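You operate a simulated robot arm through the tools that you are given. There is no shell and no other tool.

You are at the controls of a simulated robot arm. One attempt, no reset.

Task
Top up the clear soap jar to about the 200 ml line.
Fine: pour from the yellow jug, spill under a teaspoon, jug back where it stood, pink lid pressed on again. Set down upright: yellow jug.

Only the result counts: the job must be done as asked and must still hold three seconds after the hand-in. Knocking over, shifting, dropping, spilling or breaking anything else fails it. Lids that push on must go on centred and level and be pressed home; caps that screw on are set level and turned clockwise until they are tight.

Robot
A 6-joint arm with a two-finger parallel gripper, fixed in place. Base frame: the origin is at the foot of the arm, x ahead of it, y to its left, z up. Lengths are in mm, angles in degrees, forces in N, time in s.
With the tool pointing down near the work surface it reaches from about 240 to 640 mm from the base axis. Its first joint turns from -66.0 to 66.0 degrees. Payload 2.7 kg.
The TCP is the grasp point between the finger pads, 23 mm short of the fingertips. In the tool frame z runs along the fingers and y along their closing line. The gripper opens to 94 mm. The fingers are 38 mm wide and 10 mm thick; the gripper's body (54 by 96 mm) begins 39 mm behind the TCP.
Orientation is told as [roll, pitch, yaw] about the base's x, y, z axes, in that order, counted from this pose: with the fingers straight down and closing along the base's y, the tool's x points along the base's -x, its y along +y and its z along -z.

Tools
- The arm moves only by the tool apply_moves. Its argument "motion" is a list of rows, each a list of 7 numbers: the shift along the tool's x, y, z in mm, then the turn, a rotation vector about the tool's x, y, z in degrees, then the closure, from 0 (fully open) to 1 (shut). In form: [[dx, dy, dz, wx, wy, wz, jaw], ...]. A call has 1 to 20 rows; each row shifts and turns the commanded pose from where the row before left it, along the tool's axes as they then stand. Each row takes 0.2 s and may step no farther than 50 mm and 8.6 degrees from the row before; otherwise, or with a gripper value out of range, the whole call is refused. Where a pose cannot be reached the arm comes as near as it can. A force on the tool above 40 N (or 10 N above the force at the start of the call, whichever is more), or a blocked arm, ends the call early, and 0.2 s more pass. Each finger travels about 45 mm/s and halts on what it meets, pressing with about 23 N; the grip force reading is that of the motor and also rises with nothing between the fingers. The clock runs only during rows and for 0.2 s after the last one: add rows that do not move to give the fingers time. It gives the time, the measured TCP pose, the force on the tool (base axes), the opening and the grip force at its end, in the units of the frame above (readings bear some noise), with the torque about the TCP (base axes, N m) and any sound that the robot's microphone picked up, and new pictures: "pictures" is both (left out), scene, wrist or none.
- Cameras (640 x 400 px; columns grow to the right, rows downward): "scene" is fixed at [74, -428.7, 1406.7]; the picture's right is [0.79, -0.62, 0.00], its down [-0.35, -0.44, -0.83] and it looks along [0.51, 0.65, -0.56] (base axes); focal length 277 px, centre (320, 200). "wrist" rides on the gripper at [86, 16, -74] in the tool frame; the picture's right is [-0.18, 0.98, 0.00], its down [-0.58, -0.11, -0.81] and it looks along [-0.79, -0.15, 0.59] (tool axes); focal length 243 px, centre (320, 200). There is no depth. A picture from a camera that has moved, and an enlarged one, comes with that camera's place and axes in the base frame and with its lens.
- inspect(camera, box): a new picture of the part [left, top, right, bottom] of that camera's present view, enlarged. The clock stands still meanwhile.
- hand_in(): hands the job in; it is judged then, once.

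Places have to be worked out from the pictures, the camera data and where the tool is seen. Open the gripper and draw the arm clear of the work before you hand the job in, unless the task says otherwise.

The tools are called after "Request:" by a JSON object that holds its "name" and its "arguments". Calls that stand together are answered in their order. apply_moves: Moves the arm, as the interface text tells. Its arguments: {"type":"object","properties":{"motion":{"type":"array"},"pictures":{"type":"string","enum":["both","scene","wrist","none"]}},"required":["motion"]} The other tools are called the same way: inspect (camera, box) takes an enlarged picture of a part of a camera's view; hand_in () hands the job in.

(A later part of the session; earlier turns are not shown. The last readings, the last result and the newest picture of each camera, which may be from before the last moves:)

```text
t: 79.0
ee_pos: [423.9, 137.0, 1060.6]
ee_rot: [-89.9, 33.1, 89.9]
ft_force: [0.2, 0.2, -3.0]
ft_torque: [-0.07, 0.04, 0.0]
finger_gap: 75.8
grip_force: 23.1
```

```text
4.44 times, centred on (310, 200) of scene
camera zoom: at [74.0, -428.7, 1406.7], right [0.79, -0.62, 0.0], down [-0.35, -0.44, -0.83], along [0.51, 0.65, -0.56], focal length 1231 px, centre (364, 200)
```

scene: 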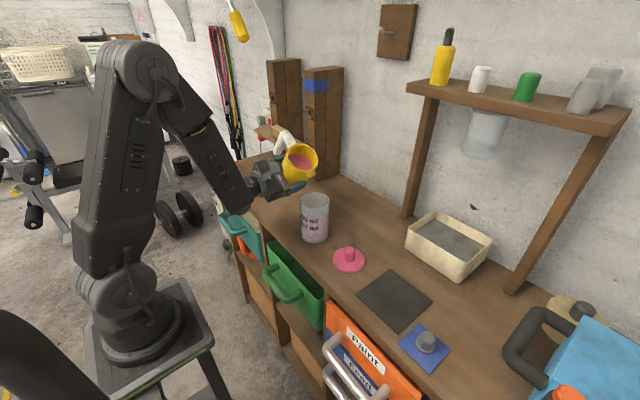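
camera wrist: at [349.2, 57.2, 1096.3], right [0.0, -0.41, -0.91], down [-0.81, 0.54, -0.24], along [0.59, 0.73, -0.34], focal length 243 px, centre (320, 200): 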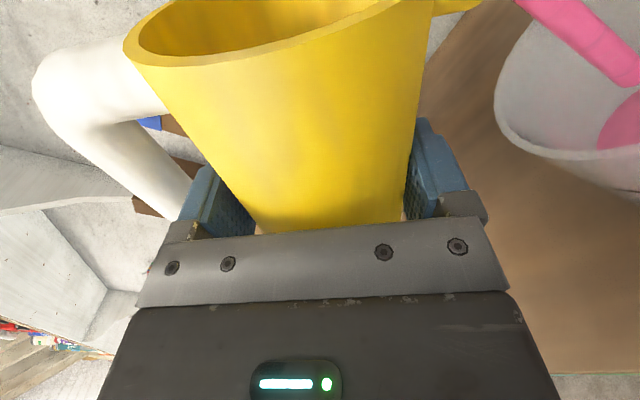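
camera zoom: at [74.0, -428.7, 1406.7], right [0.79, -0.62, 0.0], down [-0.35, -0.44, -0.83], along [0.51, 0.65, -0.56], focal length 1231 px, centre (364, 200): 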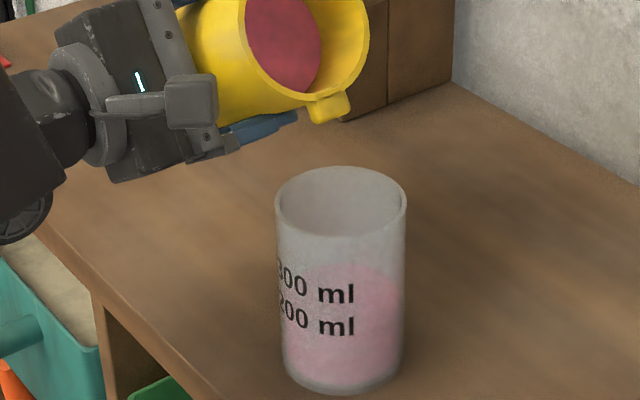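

Flow stopped at row 172, i.e. about 22 ml for 2°. I check the front edge of the liquid against the 200 text to confirm the target before continuing.

Request:
{"name": "inspect", "arguments": {"camera": "scene", "box": [299, 215, 331, 237]}}

Request:
{"name": "inspect", "arguments": {"camera": "wrist", "box": [480, 60, 640, 200]}}

```text
16.00 times, centred on (315, 226) of scene
camera zoom: at [74.0, -428.7, 1406.7], right [0.79, -0.62, 0.0], down [-0.35, -0.44, -0.83], along [0.51, 0.65, -0.56], focal length 4431 px, centre (400, -216)
```

zoom: 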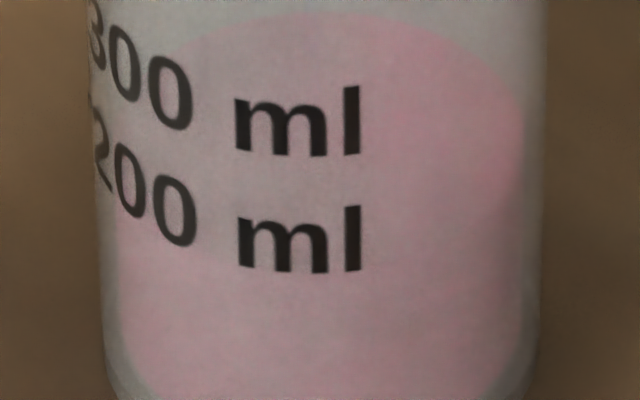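

```text
2.86 times, centred on (560, 130) of wrist
camera zoom: at [349.1, 56.0, 1093.5], right [0.0, -0.38, -0.92], down [-0.81, 0.55, -0.22], along [0.59, 0.74, -0.31], focal length 693 px, centre (-366, 400)
```

zoom: 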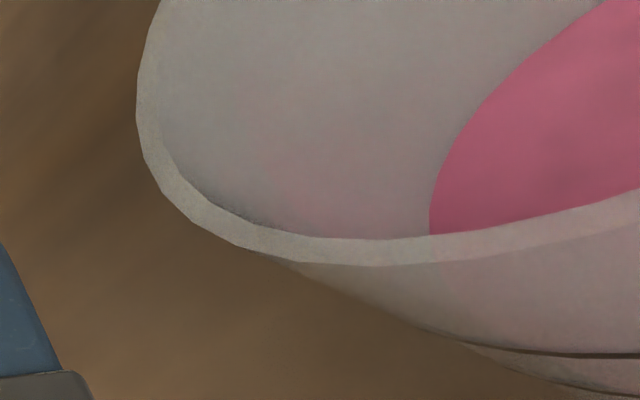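

By both edges I judge the level at about 163 ml, with 37 ml to go. I add 2° more and let it flow out.

Request:
{"name": "apply_moves", "arguments": {"motion": [[0, 0, 0, 0, 0, 1, 1], [0, 0, 0, 0, 0, 1, 1], [0, 0, 0, 0, 0, 0, 1], [0, 0, 0, 0, 0, 0, 1], [0, 0, 0, 0, 0, 0, 1]], "pictures": "none"}}

Request:
{"name": "inspect", "arguments": {"camera": "scene", "box": [285, 155, 335, 245]}}

Request:
{"name": "apply_moves", "arguments": {"motion": [[0, 0, 0, 0, 0, 0, 1], [0, 0, 0, 0, 0, 0, 1], [0, 0, 0, 0, 0, 0, 1], [0, 0, 0, 0, 0, 0, 1]], "pictures": "none"}}

Request:
{"name": "inspect", "arguments": {"camera": "scene", "box": [299, 205, 331, 227]}}

Request:
{"name": "inspect", "arguments": {"camera": "scene", "box": [285, 155, 335, 245]}}

```text
t: 80.2
ee_pos: [422.3, 138.4, 1059.1]
ee_rot: [-89.9, 31.1, 89.9]
ft_force: [0.2, -0.3, -4.1]
ft_torque: [-0.05, 0.01, 0.0]
finger_gap: 75.9
grip_force: 22.4
```

```text
4.44 times, centred on (310, 200) of scene
camera zoom: at [74.0, -428.7, 1406.7], right [0.79, -0.62, 0.0], down [-0.35, -0.44, -0.83], along [0.51, 0.65, -0.56], focal length 1231 px, centre (364, 200)
```

zoom: 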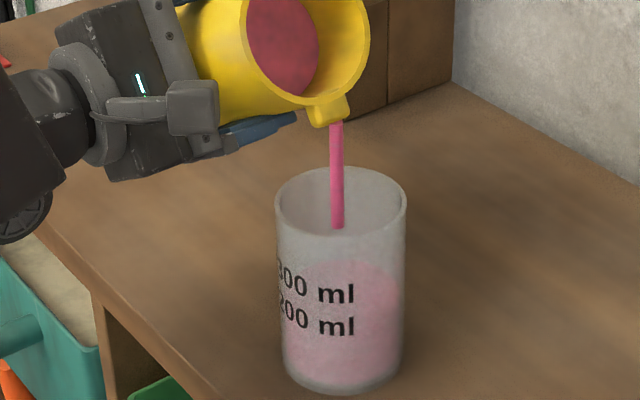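

```text
t: 81.2
ee_pos: [423.0, 137.6, 1061.4]
ee_rot: [-89.9, 31.1, 90.0]
ft_force: [0.2, 0.2, -2.3]
ft_torque: [-0.08, 0.0, 0.01]
finger_gap: 75.9
grip_force: 23.5
```

```text
16.00 times, centred on (315, 216) of scene
camera zoom: at [74.0, -428.7, 1406.7], right [0.79, -0.62, 0.0], down [-0.35, -0.44, -0.83], along [0.51, 0.65, -0.56], focal length 4431 px, centre (400, -56)
```

zoom: 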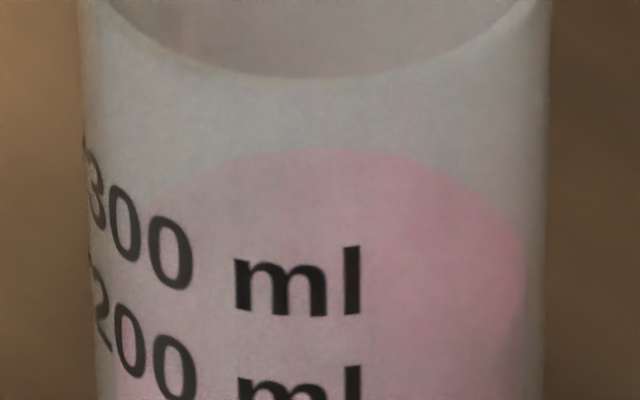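

```text
4.44 times, centred on (310, 200) of scene
camera zoom: at [74.0, -428.7, 1406.7], right [0.79, -0.62, 0.0], down [-0.35, -0.44, -0.83], along [0.51, 0.65, -0.56], focal length 1231 px, centre (364, 200)
```

zoom: 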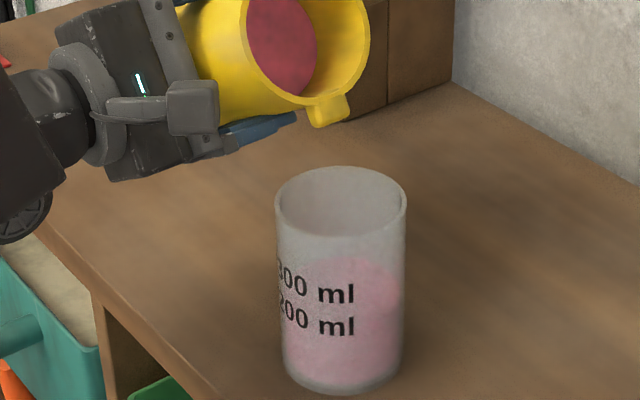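

Row 148 now (≈184 ml) and the stream has stopped. I check the front edge against the 200 text.

Request:
{"name": "inspect", "arguments": {"camera": "scene", "box": [299, 215, 331, 237]}}

Request:
{"name": "inspect", "arguments": {"camera": "scene", "box": [297, 195, 333, 245]}}

```text
16.00 times, centred on (315, 226) of scene
camera zoom: at [74.0, -428.7, 1406.7], right [0.79, -0.62, 0.0], down [-0.35, -0.44, -0.83], along [0.51, 0.65, -0.56], focal length 4431 px, centre (400, -216)
```

zoom: 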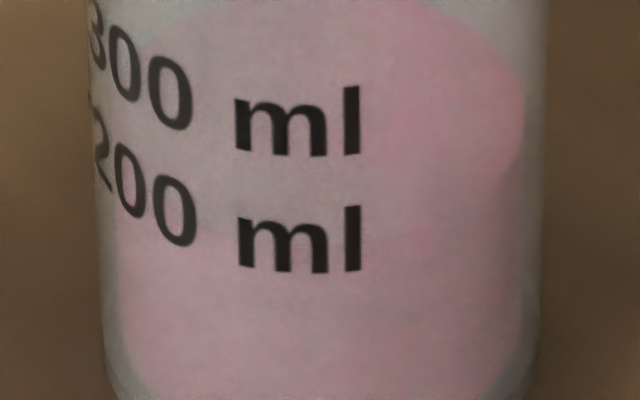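

```text
8.00 times, centred on (315, 220) of scene
camera zoom: at [74.0, -428.7, 1406.7], right [0.79, -0.62, 0.0], down [-0.35, -0.44, -0.83], along [0.51, 0.65, -0.56], focal length 2215 px, centre (360, 40)
```

zoom: 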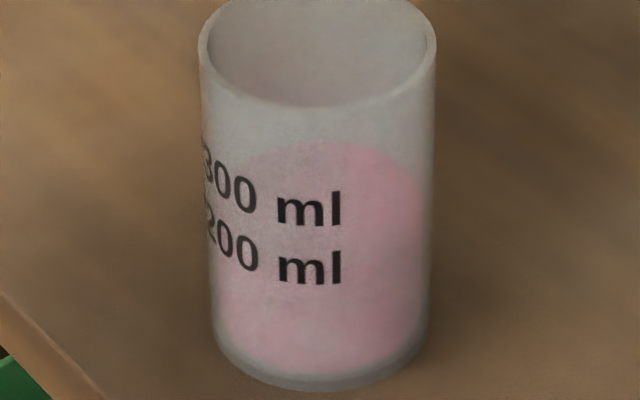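

Averaging front, centre and back readings, it's about 188–190 ml. I add a final 1° and let it run out.

Request:
{"name": "apply_moves", "arguments": {"motion": [[0, 0, 0, 0, 0, 0.5, 1], [0, 0, 0, 0, 0, 0.5, 1], [0, 0, 0, 0, 0, 0, 1], [0, 0, 0, 0, 0, 0, 1], [0, 0, 0, 0, 0, 0, 1], [0, 0, 0, 0, 0, 0, 1], [0, 0, 0, 0, 0, 0, 1], [0, 0, 0, 0, 0, 0, 1]], "pictures": "none"}}

Request:
{"name": "inspect", "arguments": {"camera": "scene", "box": [299, 205, 331, 227]}}

Request:
{"name": "inspect", "arguments": {"camera": "scene", "box": [285, 155, 335, 245]}}

Request:
{"name": "inspect", "arguments": {"camera": "scene", "box": [299, 215, 331, 237]}}

```text
t: 83.0
ee_pos: [421.9, 138.1, 1060.2]
ee_rot: [-89.8, 30.1, 90.1]
ft_force: [0.0, 0.8, -2.2]
ft_torque: [-0.09, 0.03, 0.01]
finger_gap: 75.9
grip_force: 23.1
```

```text
16.00 times, centred on (315, 216) of scene
camera zoom: at [74.0, -428.7, 1406.7], right [0.79, -0.62, 0.0], down [-0.35, -0.44, -0.83], along [0.51, 0.65, -0.56], focal length 4431 px, centre (400, -56)
```

zoom: 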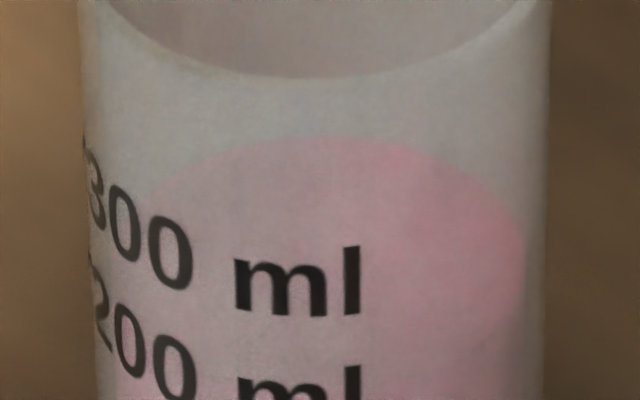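

```text
4.44 times, centred on (310, 200) of scene
camera zoom: at [74.0, -428.7, 1406.7], right [0.79, -0.62, 0.0], down [-0.35, -0.44, -0.83], along [0.51, 0.65, -0.56], focal length 1231 px, centre (364, 200)
```

zoom: 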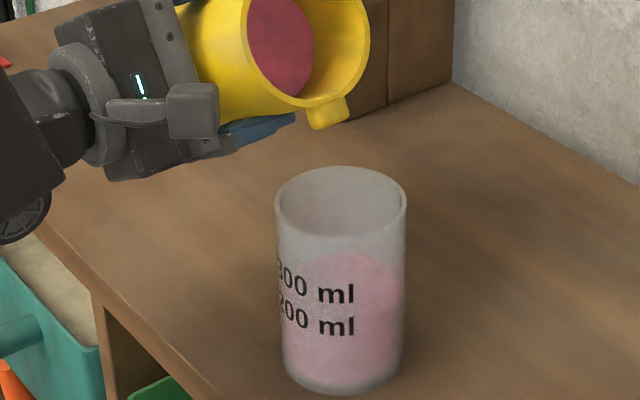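

```text
16.00 times, centred on (315, 226) of scene
camera zoom: at [74.0, -428.7, 1406.7], right [0.79, -0.62, 0.0], down [-0.35, -0.44, -0.83], along [0.51, 0.65, -0.56], focal length 4431 px, centre (400, -216)
```

zoom: 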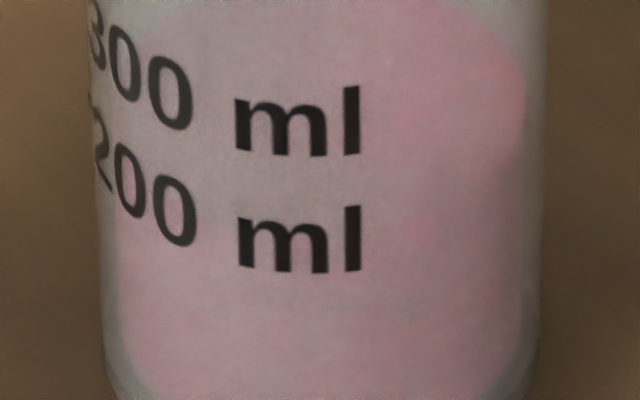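

Back edge is now at row ~136, i.e. between 194 and 203 ml by my two measures — right about the 200 mark. I take one more look from the wrist camera.

Request:
{"name": "inspect", "arguments": {"camera": "wrist", "box": [480, 0, 640, 230]}}

```text
1.74 times, centred on (560, 115) of wrist
camera zoom: at [348.6, 54.4, 1089.5], right [0.0, -0.33, -0.94], down [-0.81, 0.56, -0.2], along [0.59, 0.76, -0.27], focal length 422 px, centre (-97, 348)
```

zoom: 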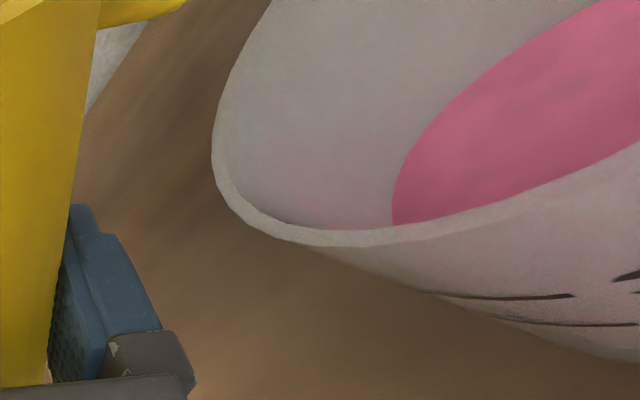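

The level looks right. I tilt the jug back upright smoothly over the jar.

Request:
{"name": "apply_moves", "arguments": {"motion": [[0, 0, 0, 0, 0, -3, 1], [0, 0, 0, 0, 0, -5, 1], [0, 0, 0, 0, 0, -6, 1], [0, 0, 0, 0, 0, -6, 1], [0, 0, 0, 0, 0, -6, 1], [0, 0, 0, 0, 0, -6, 1], [0, 0, 0, 0, 0, -6, 1], [0, 0, 0, 0, 0, -6, 1], [0, 0, 0, 0, 0, -6, 1], [0, 0, 0, 0, 0, -6, 1], [0, 0, 0, 0, 0, -4, 1], [0, 0, 0, 0, 0, 0, 1]], "pictures": "both"}}

Request:
{"name": "inspect", "arguments": {"camera": "scene", "box": [260, 110, 350, 250]}}

Request:
{"name": "inspect", "arguments": {"camera": "scene", "box": [297, 195, 333, 245]}}

```text
t: 85.6
ee_pos: [422.6, 138.6, 1060.5]
ee_rot: [58.5, 89.8, -121.7]
ft_force: [0.0, -0.7, -3.8]
ft_torque: [-0.05, 0.06, 0.0]
finger_gap: 75.7
grip_force: 23.2
camera wrist: at [349.3, 122.0, 1146.4], right [0.0, -0.98, -0.18], down [-0.81, 0.11, -0.58], along [0.59, 0.15, -0.79], focal length 243 px, centre (320, 200)
```

scene: 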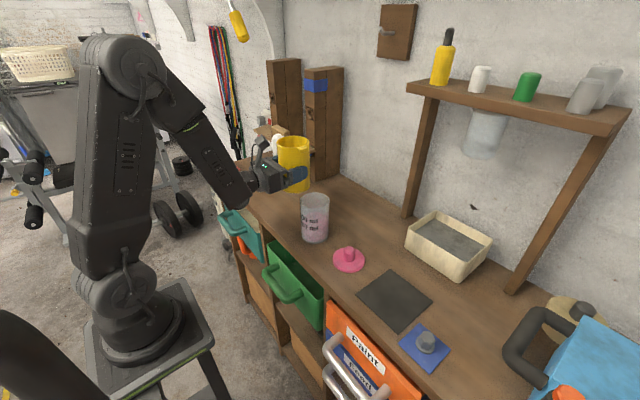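
wrist: 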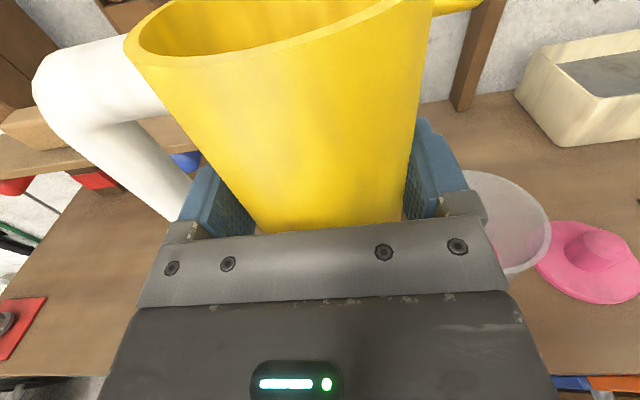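

```text
2.86 times, centred on (305, 180) of scene
camera zoom: at [74.0, -428.7, 1406.7], right [0.79, -0.62, 0.0], down [-0.35, -0.44, -0.83], along [0.51, 0.65, -0.56], focal length 791 px, centre (363, 257)
```

zoom: 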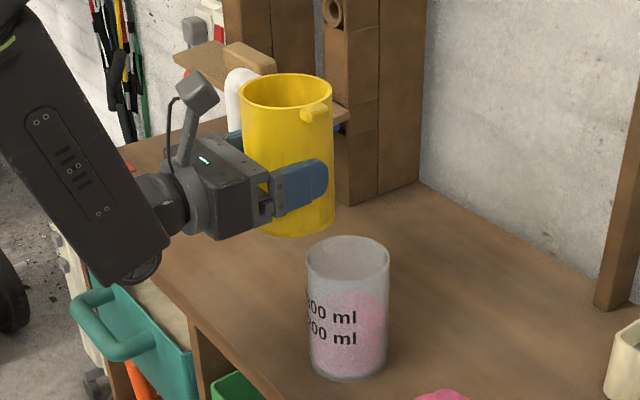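

```text
8.00 times, centred on (315, 220) of scene
camera zoom: at [74.0, -428.7, 1406.7], right [0.79, -0.62, 0.0], down [-0.35, -0.44, -0.83], along [0.51, 0.65, -0.56], focal length 2215 px, centre (360, 40)
```

zoom: 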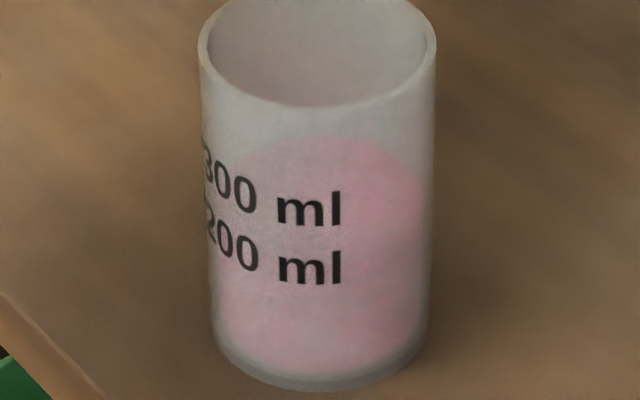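

No spill visible and the jug is upright again. I carry it back along +y above its original spot.

Request:
{"name": "apply_moves", "arguments": {"motion": [[0, -5, 1, 0, 0, 0, 1], [0, -9, 1, 0, 0, 0, 1], [0, -13, 1.2, 0, 0, 0, 1], [0, -15, 1.2, 0, 0, 0, 1], [0, -15, 1.2, 0, 0, 0, 1], [0, -15, 1.2, 0, 0, 0, 1], [0, -15, 1.2, 0, 0, 0, 1], [0, -15, 1.2, 0, 0, 0, 1], [0, -15, 1.2, 0, 0, 0, 1], [0, -15, 1.2, 0, 0, 0, 1], [0, -15, 1.2, 0, 0, 0, 1], [0, -15, 1.2, 0, 0, 0, 1], [0, -14, 1.2, 0, 0, 0, 1], [0, -11, 1.2, 0, 0, 0, 1], [0, -8, 1.2, 0, 0, 0, 1], [0, -4, 1, 0, 0, 0, 1], [0, 0, 0, 0, 0, 0, 1]], "pictures": "scene"}}

```text
t: 89.2
ee_pos: [441.7, 338.2, 1060.0]
ee_rot: [38.8, 89.8, -141.3]
ft_force: [-0.6, 0.7, -3.4]
ft_torque: [-0.06, 0.05, -0.03]
finger_gap: 75.9
grip_force: 23.4
```

scene: 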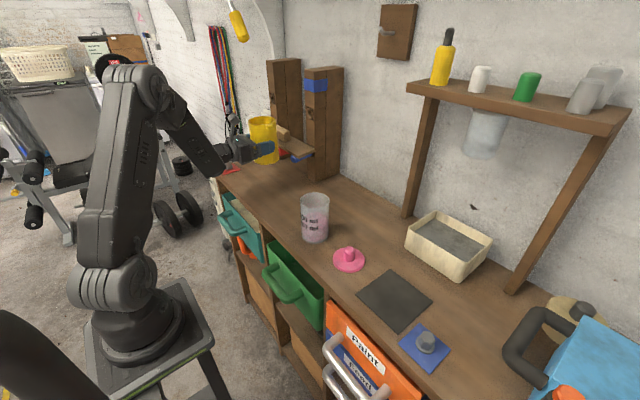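

Back above its place. I lower it smoothly to just above the bench.

Request:
{"name": "apply_moves", "arguments": {"motion": [[-6, 0, 0, 0, 0, 0, 1], [-10, 0, 0, 0, 0, 0, 1], [-13, 0, 0, 0, 0, 0, 1], [-13, 0, 0, 0, 0, 0, 1], [-13, 0, 0, 0, 0, 0, 1], [-13, 0, 0, 0, 0, 0, 1], [-13, 0, 0, 0, 0, 0, 1], [-13, 0, 0, 0, 0, 0, 1], [-10, 0, 0, 0, 0, 0, 1], [-7, 0, 0, 0, 0, 0, 1], [-4, 0, 0, 0, 0, 0, 1], [0, 0, 0, 0, 0, 0, 1]], "pictures": "none"}}

Request:
{"name": "apply_moves", "arguments": {"motion": [[-1.5, 0, 0, 0, 0, 0, 1], [-1.5, 0, 0, 0, 0, 0, 1]], "pictures": "none"}}

Request:
{"name": "inspect", "arguments": {"camera": "scene", "box": [230, 140, 300, 205]}}

```text
t: 91.8
ee_pos: [443.1, 336.5, 943.5]
ee_rot: [39.7, 89.8, -140.4]
ft_force: [-0.3, -0.3, -2.9]
ft_torque: [-0.05, 0.06, -0.02]
finger_gap: 75.8
grip_force: 23.6
```

```text
t: 92.4
ee_pos: [442.8, 336.7, 940.8]
ee_rot: [46.7, 89.9, -133.4]
ft_force: [0.0, 0.4, -2.7]
ft_torque: [-0.02, 0.04, 0.03]
finger_gap: 76.0
grip_force: 22.6
```

```text
6.15 times, centred on (265, 172) of scene
camera zoom: at [74.0, -428.7, 1406.8], right [0.79, -0.62, 0.0], down [-0.35, -0.44, -0.83], along [0.51, 0.65, -0.56], focal length 1704 px, centre (658, 369)
```

zoom: 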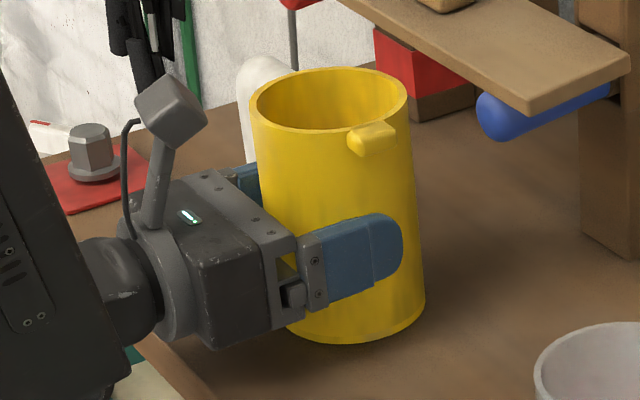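

Rim edges match the original picture within a pixel. I lower the last millimetre in small steps until the weight comes off.

Request:
{"name": "apply_moves", "arguments": {"motion": [[-0.7, 0, 0, 0, 0, 0, 1], [0, 0, 0, 0, 0, 0, 1]], "pictures": "none"}}

Request:
{"name": "apply_moves", "arguments": {"motion": [[-0.7, 0, 0, 0, 0, 0, 1], [0, 0, 0, 0, 0, 0, 1]], "pictures": "none"}}

Request:
{"name": "apply_moves", "arguments": {"motion": [[-0.5, 0, 0, 0, 0, 0, 1], [0, 0, 0, 0, 0, 0, 1]], "pictures": "none"}}

```text
t: 93.0
ee_pos: [440.9, 336.6, 939.9]
ee_rot: [42.4, 89.9, -137.6]
ft_force: [-1.1, 0.0, -2.8]
ft_torque: [0.0, 0.0, 0.0]
finger_gap: 75.9
grip_force: 23.3
```

```text
t: 93.6
ee_pos: [441.0, 334.8, 940.3]
ee_rot: [44.9, 89.8, -135.0]
ft_force: [-1.0, -0.6, -1.5]
ft_torque: [0.04, 0.05, 0.0]
finger_gap: 75.8
grip_force: 23.2
```

```text
t: 94.2
ee_pos: [442.6, 336.6, 940.5]
ee_rot: [131.2, 89.9, -48.8]
ft_force: [2.4, 0.7, 3.1]
ft_torque: [0.08, 0.06, -0.04]
finger_gap: 76.0
grip_force: 22.9
```

The vertical reading flipped to +3 N, so the jug is standing on the bench. I open the fingers gently.

Request:
{"name": "apply_moves", "arguments": {"motion": [[0, 0, 0, 0, 0, 0, 0.18], [0, 0, 0, 0, 0, 0, 0.14], [0, 0, 0, 0, 0, 0, 0.08], [0, 0, 0, 0, 0, 0, 0], [0, 0, 0, 0, 0, 0, 0], [0, 0, 0, 0, 0, 0, 0]], "pictures": "both"}}

Request:
{"name": "inspect", "arguments": {"camera": "scene", "box": [230, 140, 300, 205]}}

Request:
{"name": "inspect", "arguments": {"camera": "wrist", "box": [160, 60, 480, 240]}}

```text
t: 95.6
ee_pos: [440.8, 336.0, 939.4]
ee_rot: [42.5, 89.9, -137.6]
ft_force: [-0.4, 0.4, 0.7]
ft_torque: [0.03, -0.01, 0.01]
finger_gap: 94.0
grip_force: 0.0
camera wrist: at [367.7, 319.8, 1025.6], right [0.0, -0.98, -0.18], down [-0.81, 0.11, -0.58], along [0.59, 0.15, -0.79], focal length 243 px, centre (320, 200)
```

scene: 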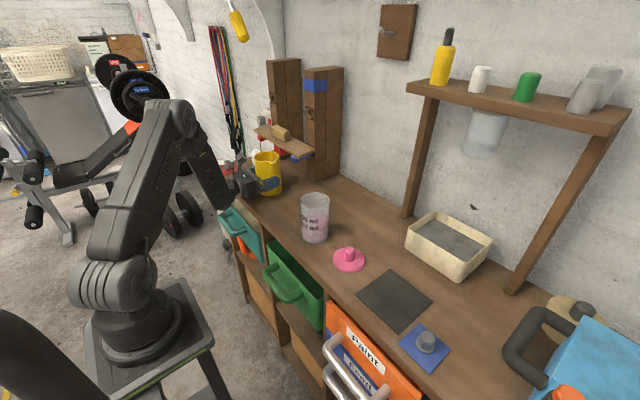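
wrist: 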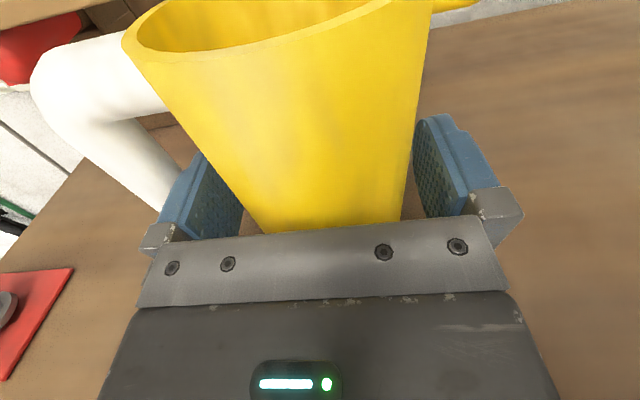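

```text
6.15 times, centred on (265, 172) of scene
camera zoom: at [74.0, -428.7, 1406.7], right [0.79, -0.62, 0.0], down [-0.35, -0.44, -0.83], along [0.51, 0.65, -0.56], focal length 1704 px, centre (658, 369)
```

zoom: 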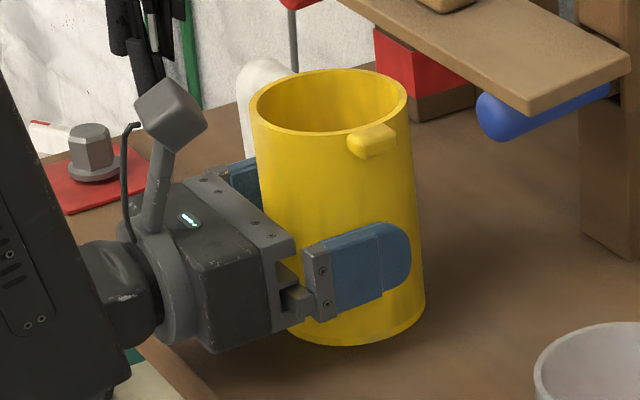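

```text
2.00 times, centred on (320, 150) of wrist
camera zoom: at [367.7, 319.8, 1025.6], right [0.0, -0.98, -0.18], down [-0.81, 0.11, -0.58], along [0.59, 0.15, -0.79], focal length 485 px, centre (320, 300)
```

zoom: 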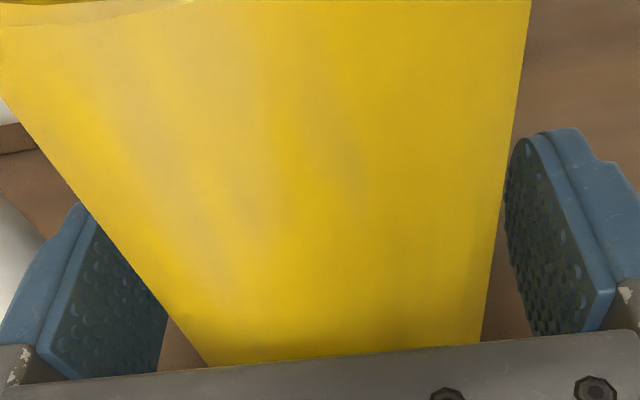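

The jug stands upright at its original place (rim edges coincide with the first picture). I withdraw straight back along -x.

Request:
{"name": "apply_moves", "arguments": {"motion": [[0, 0, -6, 0, 0, 0, 0], [0, 0, -8, 0, 0, 0, 0], [0, 0, -10, 0, 0, 0, 0], [0, 0, -12, 0, 0, 0, 0], [0, 0, -15, 0, 0, 0, 0], [0, 0, -15, 0, 0, 0, 0], [0, 0, -15, 0, 0, 0, 0], [0, 0, -15, 0, 0, 0, 0], [0, 0, 0, 0, 0, 0, 0]], "pictures": "both"}}

Request:
{"name": "inspect", "arguments": {"camera": "scene", "box": [230, 140, 300, 205]}}

```text
t: 97.6
ee_pos: [345.9, 337.4, 941.6]
ee_rot: [41.8, 89.9, -138.4]
ft_force: [0.0, -0.4, 0.5]
ft_torque: [0.0, -0.03, 0.0]
finger_gap: 94.1
grip_force: 0.1
camera wrist: at [272.1, 320.1, 1026.8], right [0.0, -0.98, -0.18], down [-0.81, 0.11, -0.58], along [0.59, 0.15, -0.79], focal length 243 px, centre (320, 200)
```

scene: 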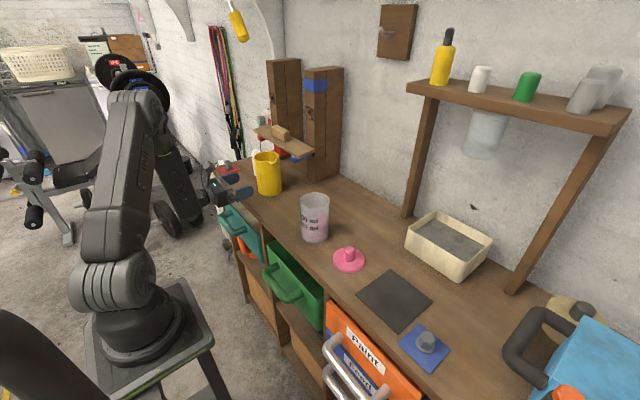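
wrist: 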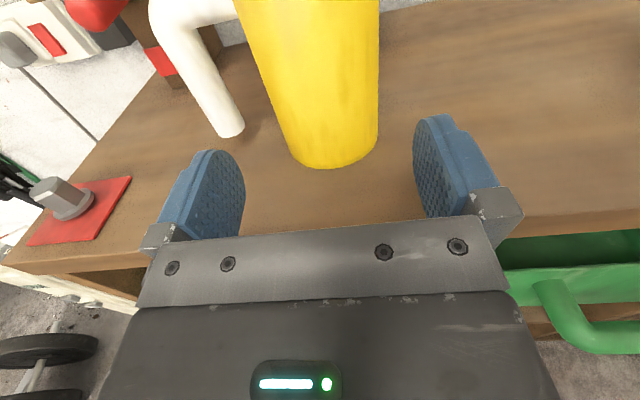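

```text
6.15 times, centred on (265, 172) of scene
camera zoom: at [74.0, -428.7, 1406.7], right [0.79, -0.62, 0.0], down [-0.35, -0.44, -0.83], along [0.51, 0.65, -0.56], focal length 1704 px, centre (658, 369)
```

zoom: 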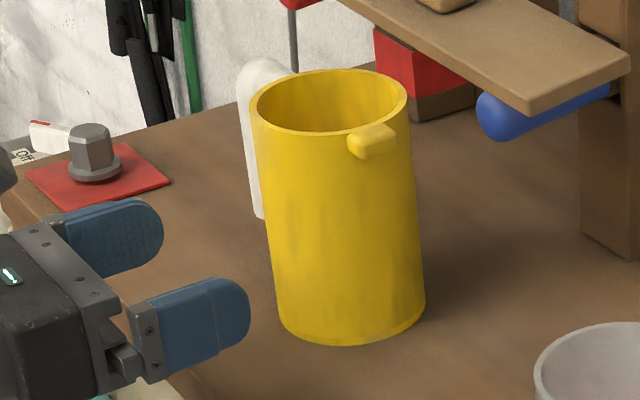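

The jug stands untouched and upright. Now I retreat upward and back to the free spot where I can swing the tool to point down again.

Request:
{"name": "apply_moves", "arguments": {"motion": [[30, 0, 0, 0, 0, 0, 0], [40, 0, 0, 0, 0, 0, 0], [45, 0, 0, 0, 0, 0, 0], [45, 0, 0, 0, 0, 0, 0], [45, 0, 0, 0, 0, 0, 0], [43, 0, 0, 0, 0, 0, 0], [0, 34, 18, 0, 0, 0, 0], [0, 34, 18, 0, 0, 0, 0], [0, 35, 18, 0, 0, 0, 0], [0, 0, 0, 0, 0, 0, 0]], "pictures": "none"}}

Request:
{"name": "apply_moves", "arguments": {"motion": [[0, 0, 0, -6, 0, 6, 0], [0, 0, 0, -6, 0, 6, 0], [0, 0, 0, -6, 0, 6, 0], [0, 0, 0, -6, 0, 6, 0], [0, 0, 0, -6, 0, 6, 0], [0, 0, 0, -6, 0, 6, 0], [0, 0, 0, -6, 0, 6, 0], [0, 0, 0, -6, 0, 6, 0], [0, 0, 0, 0, 0, 0, 0]], "pictures": "none"}}

```text
t: 99.8
ee_pos: [401.5, 236.1, 1188.2]
ee_rot: [41.8, 89.9, -138.3]
ft_force: [-0.3, 1.3, -0.6]
ft_torque: [0.02, 0.02, -0.01]
finger_gap: 94.1
grip_force: 0.1
```

```text
t: 101.8
ee_pos: [399.5, 233.6, 1189.4]
ee_rot: [-64.5, 43.5, 64.5]
ft_force: [0.5, 0.6, -0.2]
ft_torque: [0.01, 0.01, -0.01]
finger_gap: 94.0
grip_force: 0.0
```

The reverse swing tracks well. I complete it back to tool-down.

Request:
{"name": "apply_moves", "arguments": {"motion": [[0, 0, 0, -6, 0, 6, 0], [0, 0, 0, -6, 0, 6, 0], [0, 0, 0, -6, 0, 6, 0], [0, 0, 0, -6, 0, 6, 0], [0, 0, 0, -6, 0, 6, 0], [0, 0, 0, -6, 0, 6, 0], [0, 0, 0, -6, 0, 6, 0], [0, 0, 0, 0, 0, 0, 0]], "pictures": "none"}}

Request:
{"name": "apply_moves", "arguments": {"motion": [[0, 0, 0, -6, 0, 6, 0], [0, 0, 0, -6, 0, 6, 0], [0, 0, 0, -6, 0, 6, 0], [0, 0, 0, -6, 0, 6, 0], [0, 0, 0, -6, 0, 6, 0], [0, 0, 0, -6, 0, 6, 0], [0, 0, 0, -1.25, 0, 1.25, 0], [0, 0, 0, 0, 0, 0, 0]], "pictures": "both"}}

```text
t: 103.6
ee_pos: [399.6, 234.0, 1187.8]
ee_rot: [-35.0, 11.5, 34.8]
ft_force: [-0.1, -0.6, 0.9]
ft_torque: [0.02, 0.02, 0.02]
finger_gap: 94.1
grip_force: 0.1
```

```text
t: 105.4
ee_pos: [399.6, 234.6, 1188.8]
ee_rot: [-0.2, 0.1, -0.1]
ft_force: [0.1, 0.1, 0.0]
ft_torque: [0.03, -0.01, 0.01]
finger_gap: 94.1
grip_force: 0.1
camera wrist: at [314.2, 249.9, 1262.1], right [0.19, 0.98, 0.0], down [0.58, -0.11, 0.81], along [0.79, -0.15, -0.59], focal length 243 px, centre (320, 200)
```

scene: 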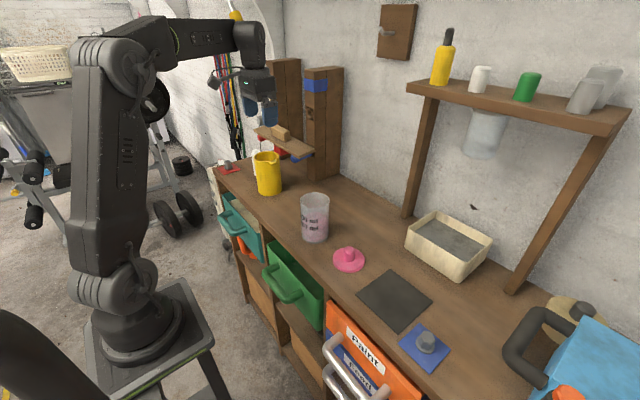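
wrist: 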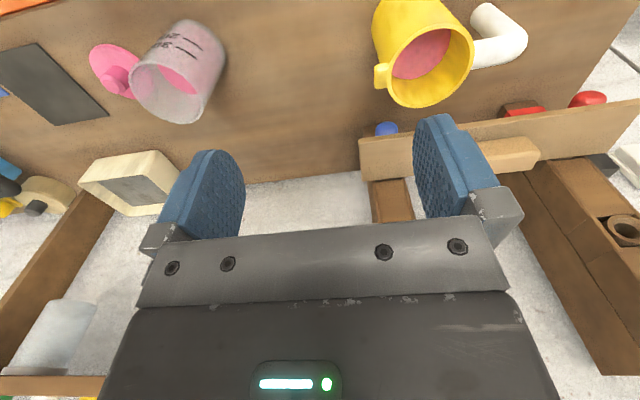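

Tool is pointing down again and everything is in place. Before closing the jar I'll take a level, horizontal look at the marks: move in front of the jar, pitch the tool 36° up so the wrist camera looks horizontally, and lower.

Request:
{"name": "apply_moves", "arguments": {"motion": [[12, -35, 18, 0, 0, 0, 0], [12, -35, 18, 0, 0, 0, 0], [12, -35, 18, 0, 0, 0, 0], [12, -35, 18, 0, 0, 0, 0], [12, -35, 17, 0, 0, 0, 0], [0, 0, 0, 0, -7.2, 0, 0], [0, 0, 0, 0, -7.2, 0, 0], [0, 0, 0, 0, -7.2, 0, 0], [0, 0, 0, 0, -7.2, 0, 0], [0, 0, 0, 0, -7.2, 0, 0], [0, 0, 0, 0, 0, 0, 0]], "pictures": "both"}}

```text
t: 107.8
ee_pos: [338.5, 60.1, 1099.7]
ee_rot: [0.0, -36.1, 0.0]
ft_force: [0.1, -0.5, -0.7]
ft_torque: [0.0, -0.03, 0.04]
finger_gap: 94.0
grip_force: 0.0
camera wrist: at [226.3, 75.4, 1108.7], right [0.15, 0.98, 0.11], down [0.0, -0.11, 0.99], along [0.99, -0.15, -0.01], focal length 243 px, centre (320, 200)
```

scene: 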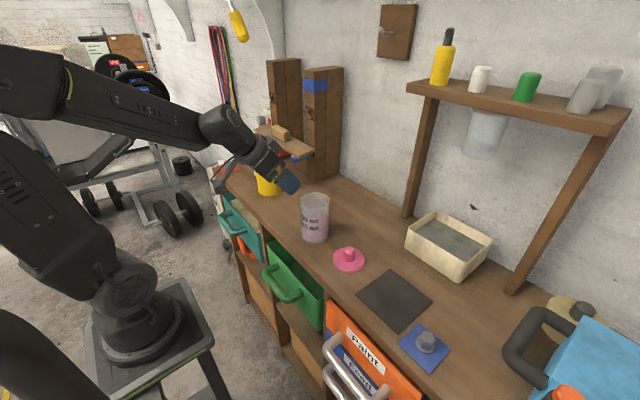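
wrist: 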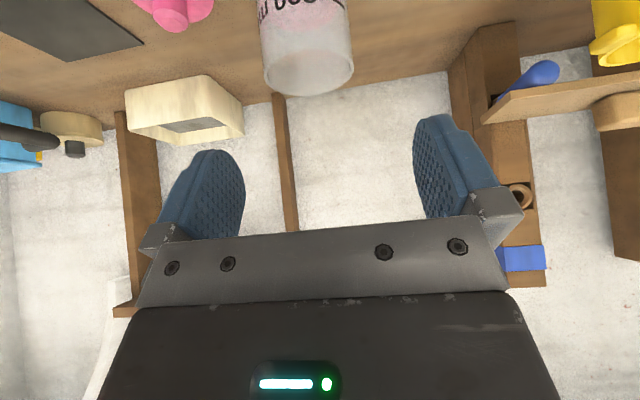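

The camera now looks horizontally. I lower about 140 mm to bring the marks near eye level.

Request:
{"name": "apply_moves", "arguments": {"motion": [[20.6, 0, 28.3, 0, 0, 0, 0], [20.6, 0, 28.3, 0, 0, 0, 0], [20.6, 0, 28.3, 0, 0, 0, 0], [14.7, 0, 20.2, 0, 0, 0, 0], [0, 0, 0, 0, 0, 0, 0]], "pictures": "both"}}

Request:
{"name": "inspect", "arguments": {"camera": "wrist", "box": [230, 50, 400, 210]}}

```text
t: 109.0
ee_pos: [359.9, 63.4, 987.7]
ee_rot: [-0.1, -35.7, 0.0]
ft_force: [-0.4, 0.1, 0.9]
ft_torque: [-0.02, 0.02, 0.03]
finger_gap: 93.8
grip_force: 0.1
out of reach, approached as far as the arm can: row 2, 3
camera wrist: at [246.9, 79.1, 995.3], right [0.15, 0.98, 0.11], down [0.0, -0.11, 0.99], along [0.99, -0.15, -0.02], focal length 243 px, centre (320, 200)
```

scene: 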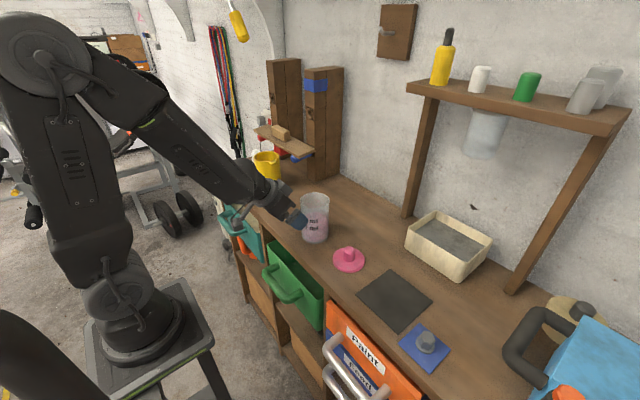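
wrist: 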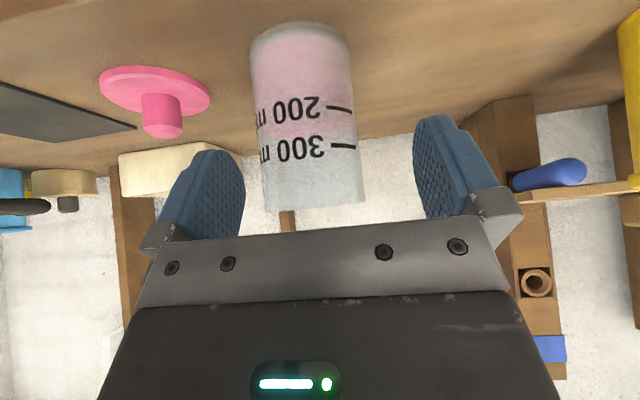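

```text
2.50 times, centred on (315, 130) of wrist
camera zoom: at [246.9, 79.1, 995.3], right [0.15, 0.98, 0.11], down [0.0, -0.11, 0.99], along [0.99, -0.15, -0.02], focal length 606 px, centre (332, 375)
```

zoom: 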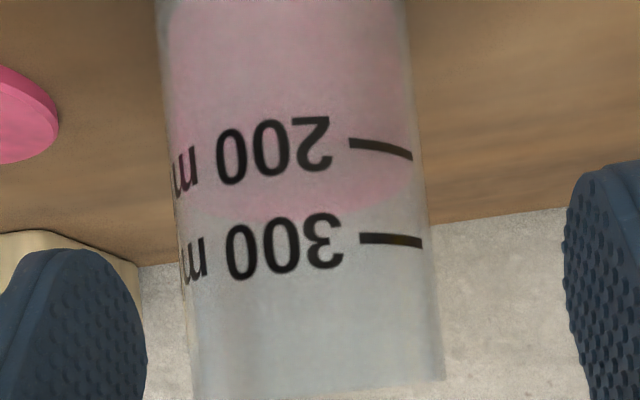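

From this closer view I compare the liquid surface against the 200 line directly; I zoom further.

Request:
{"name": "inspect", "arguments": {"camera": "wrist", "box": [265, 85, 355, 150]}}

Request:
{"name": "inspect", "arguments": {"camera": "wrist", "box": [325, 95, 365, 155]}}

Request:
{"name": "inspect", "arguments": {"camera": "wrist", "box": [240, 85, 280, 145]}}

```text
6.15 times, centred on (310, 118) of wrist
camera zoom: at [246.9, 79.1, 995.3], right [0.15, 0.98, 0.11], down [0.0, -0.11, 0.99], along [0.99, -0.15, -0.02], focal length 1493 px, centre (382, 708)
```

zoom: 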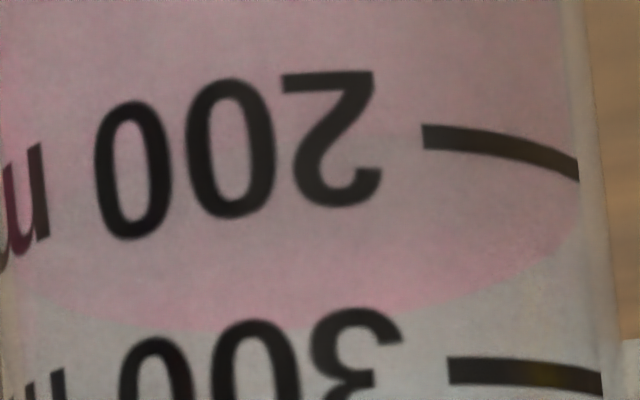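

```text
6.67 times, centred on (345, 125) of wrist
camera zoom: at [246.9, 79.1, 995.3], right [0.15, 0.98, 0.11], down [0.0, -0.11, 0.99], along [0.99, -0.15, -0.02], focal length 1618 px, centre (153, 700)
```

zoom: 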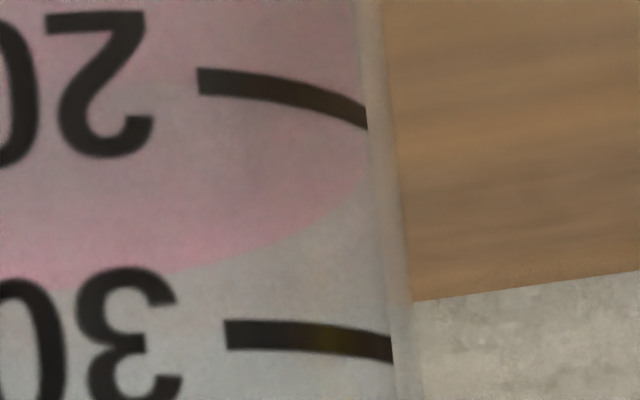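

```text
6.67 times, centred on (260, 115) of wrist
camera zoom: at [246.9, 79.1, 995.3], right [0.15, 0.98, 0.11], down [0.0, -0.11, 0.99], along [0.99, -0.15, -0.02], focal length 1618 px, centre (720, 767)
```

zoom: 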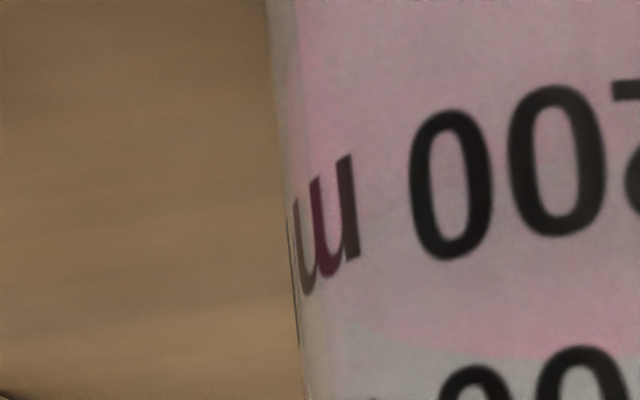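

By two independent measures the level is within ~1.5 mm of the 200 line (≈194–200 ml) — that is at the line. Now I rise straight up and return the tool to vertical.

Request:
{"name": "apply_moves", "arguments": {"motion": [[-12, 0, -16.7, 0, 0, 0, 0], [-24, 0, -33.4, 0, 0, 0, 0], [-24, 0, -33.4, 0, 0, 0, 0], [-6, 0, -8.4, 0, 0, 0, 0], [0, 0, 0, 0, 7.2, 0, 0], [0, 0, 0, 0, 7.2, 0, 0], [0, 0, 0, 0, 7.2, 0, 0], [0, 0, 0, 0, 7.1, 0, 0], [0, 0, 0, 0, 7.0, 0, 0], [0, 0, 0, 0, 0, 0, 0]], "pictures": "both"}}

```text
t: 111.2
ee_pos: [359.1, 64.0, 1099.9]
ee_rot: [-0.1, -0.1, -0.1]
ft_force: [-0.6, -1.0, 0.1]
ft_torque: [0.01, 0.01, -0.03]
finger_gap: 93.9
grip_force: 0.0
camera wrist: at [273.5, 79.2, 1173.6], right [0.19, 0.98, 0.0], down [0.58, -0.11, 0.81], along [0.79, -0.15, -0.59], focal length 243 px, centre (320, 200)
```

scene: 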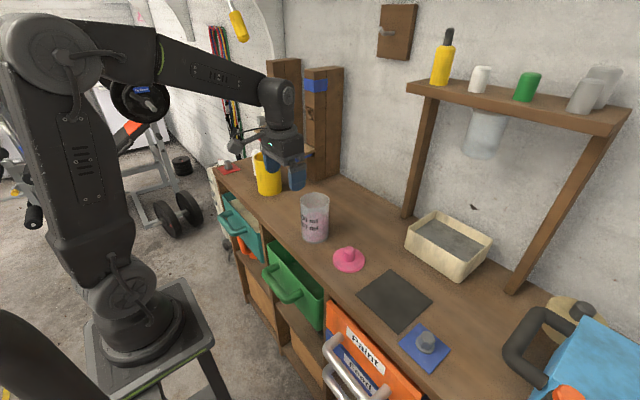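
wrist: 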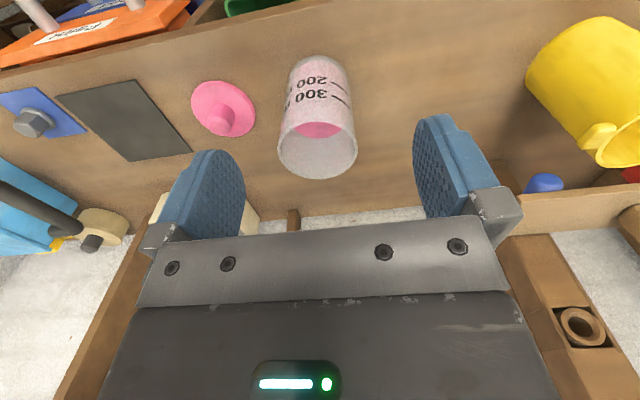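

Now I go above the lid and lower partway to check centring on its knob.

Request:
{"name": "apply_moves", "arguments": {"motion": [[-19.7, -37, 0, 0, 0, 0, 0], [-19.7, -37, 0, 0, 0, 0, 0], [-19.7, -37, 0, 0, 0, 0, 0.2], [-19.7, -37.2, 0, 0, 0, 0, 0.4], [0, 0, 40, 0, 0, 0, 0.5], [0, 0, 40, 0, 0, 0, 0.5], [0, 0, 35, 0, 0, 0, 0.5], [0, 0, 0, 0, 0, 0, 0.5]], "pictures": "wrist"}}

Request:
{"name": "inspect", "arguments": {"camera": "wrist", "box": [240, 40, 400, 160]}}

```text
t: 113.0
ee_pos: [437.6, -85.2, 984.0]
ee_rot: [-0.1, -0.2, -0.2]
ft_force: [0.0, 0.5, 0.3]
ft_torque: [-0.04, -0.02, -0.01]
finger_gap: 47.2
grip_force: 0.1
camera wrist: at [352.8, -69.2, 1057.2], right [0.19, 0.98, 0.0], down [0.58, -0.11, 0.81], along [0.79, -0.15, -0.59], focal length 243 px, centre (320, 200)
```

wrist: 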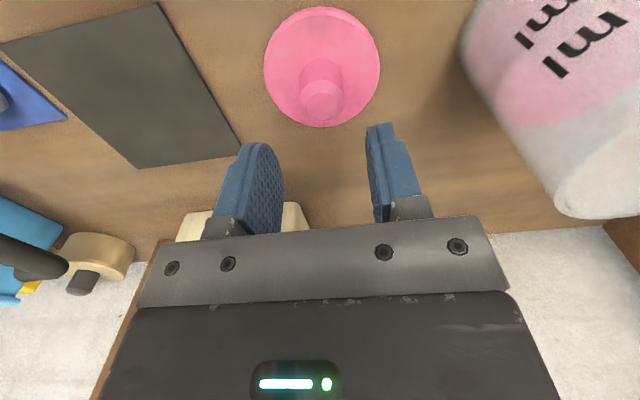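

```text
3.33 times, centred on (320, 100) of wrist
camera zoom: at [352.8, -69.2, 1057.2], right [0.19, 0.98, 0.0], down [0.58, -0.11, 0.81], along [0.79, -0.15, -0.59], focal length 809 px, centre (320, 533)
```

zoom: 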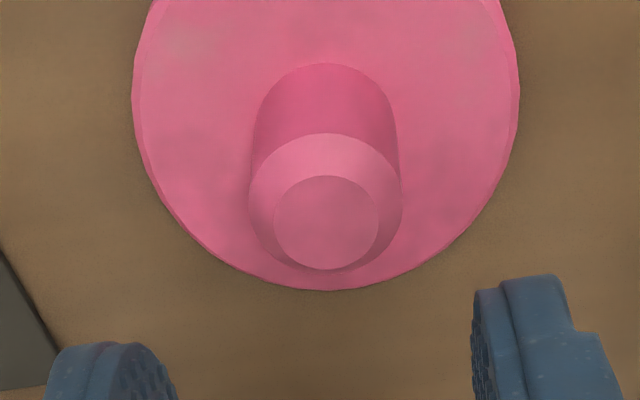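

The knob is ~1.1 mm to +y of my axis; I correct and lower to just above grasp height, then recheck.

Request:
{"name": "apply_moves", "arguments": {"motion": [[1, 1.1, 15, 0, 0, 0, 0.5], [0, 0, 20, 0, 0, 0, 0.5], [0, 0, 18, 0, 0, 0, 0.55], [0, 0, 8, 0, 0, 0, 0.6], [0, 0, 0, 0, 0, 0, 0.6]], "pictures": "wrist"}}

Request:
{"name": "inspect", "arguments": {"camera": "wrist", "box": [240, 110, 400, 210]}}

```text
t: 114.2
ee_pos: [438.6, -84.3, 925.1]
ee_rot: [-0.1, -0.2, 0.0]
ft_force: [0.2, -0.3, -0.3]
ft_torque: [0.0, 0.02, 0.04]
finger_gap: 37.7
grip_force: 0.0
camera wrist: at [351.8, -67.7, 997.8], right [0.19, 0.98, 0.0], down [0.58, -0.11, 0.81], along [0.79, -0.15, -0.59], focal length 243 px, centre (320, 200)
```

wrist: 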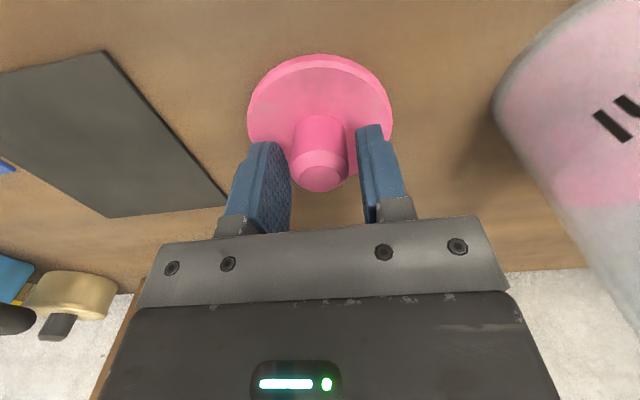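

```text
4.00 times, centred on (320, 160) of wrist
camera zoom: at [351.8, -67.7, 997.8], right [0.19, 0.98, 0.0], down [0.58, -0.11, 0.81], along [0.79, -0.15, -0.59], focal length 970 px, centre (320, 360)
```

zoom: 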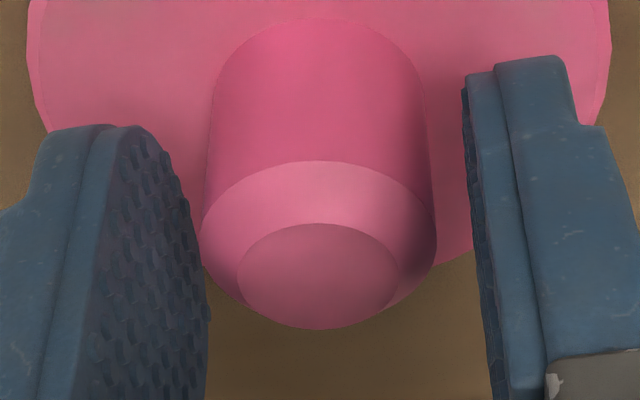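

Centred. I lower the last 7.5 mm and close on the knob.

Request:
{"name": "apply_moves", "arguments": {"motion": [[0, 0, 4, 0, 0, 0, 0.6], [0, 0, 3.5, 0, 0, 0, 0.6], [0, 0, 0, 0, 0, 0, 0.68], [0, 0, 0, 0, 0, 0, 1], [0, 0, 0, 0, 0, 0, 1], [0, 0, 0, 0, 0, 0, 1]], "pictures": "wrist"}}

Request:
{"name": "inspect", "arguments": {"camera": "wrist", "box": [240, 110, 400, 210]}}

```text
t: 115.6
ee_pos: [436.9, -85.0, 916.1]
ee_rot: [-0.1, -0.2, -0.1]
ft_force: [0.4, -0.4, 0.2]
ft_torque: [0.01, -0.01, 0.0]
finger_gap: 28.6
grip_force: 23.2
camera wrist: at [351.3, -68.6, 990.2], right [0.19, 0.98, 0.0], down [0.58, -0.11, 0.81], along [0.79, -0.15, -0.59], focal length 243 px, centre (320, 200)
```

wrist: 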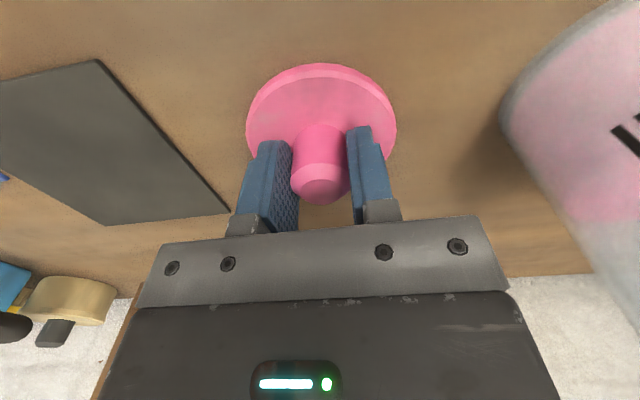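

```text
4.00 times, centred on (320, 160) of wrist
camera zoom: at [351.3, -68.6, 990.2], right [0.19, 0.98, 0.0], down [0.58, -0.11, 0.81], along [0.79, -0.15, -0.59], focal length 970 px, centre (320, 360)
```

zoom: 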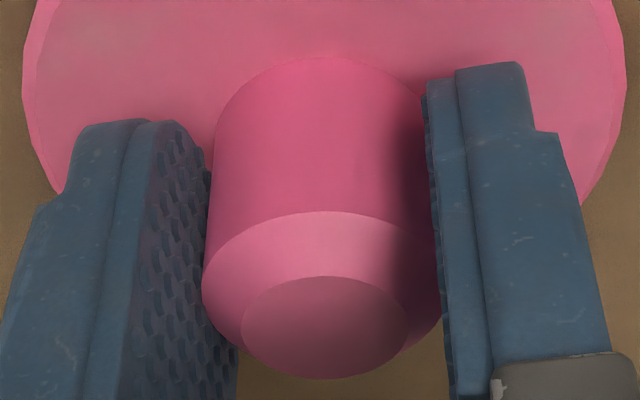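

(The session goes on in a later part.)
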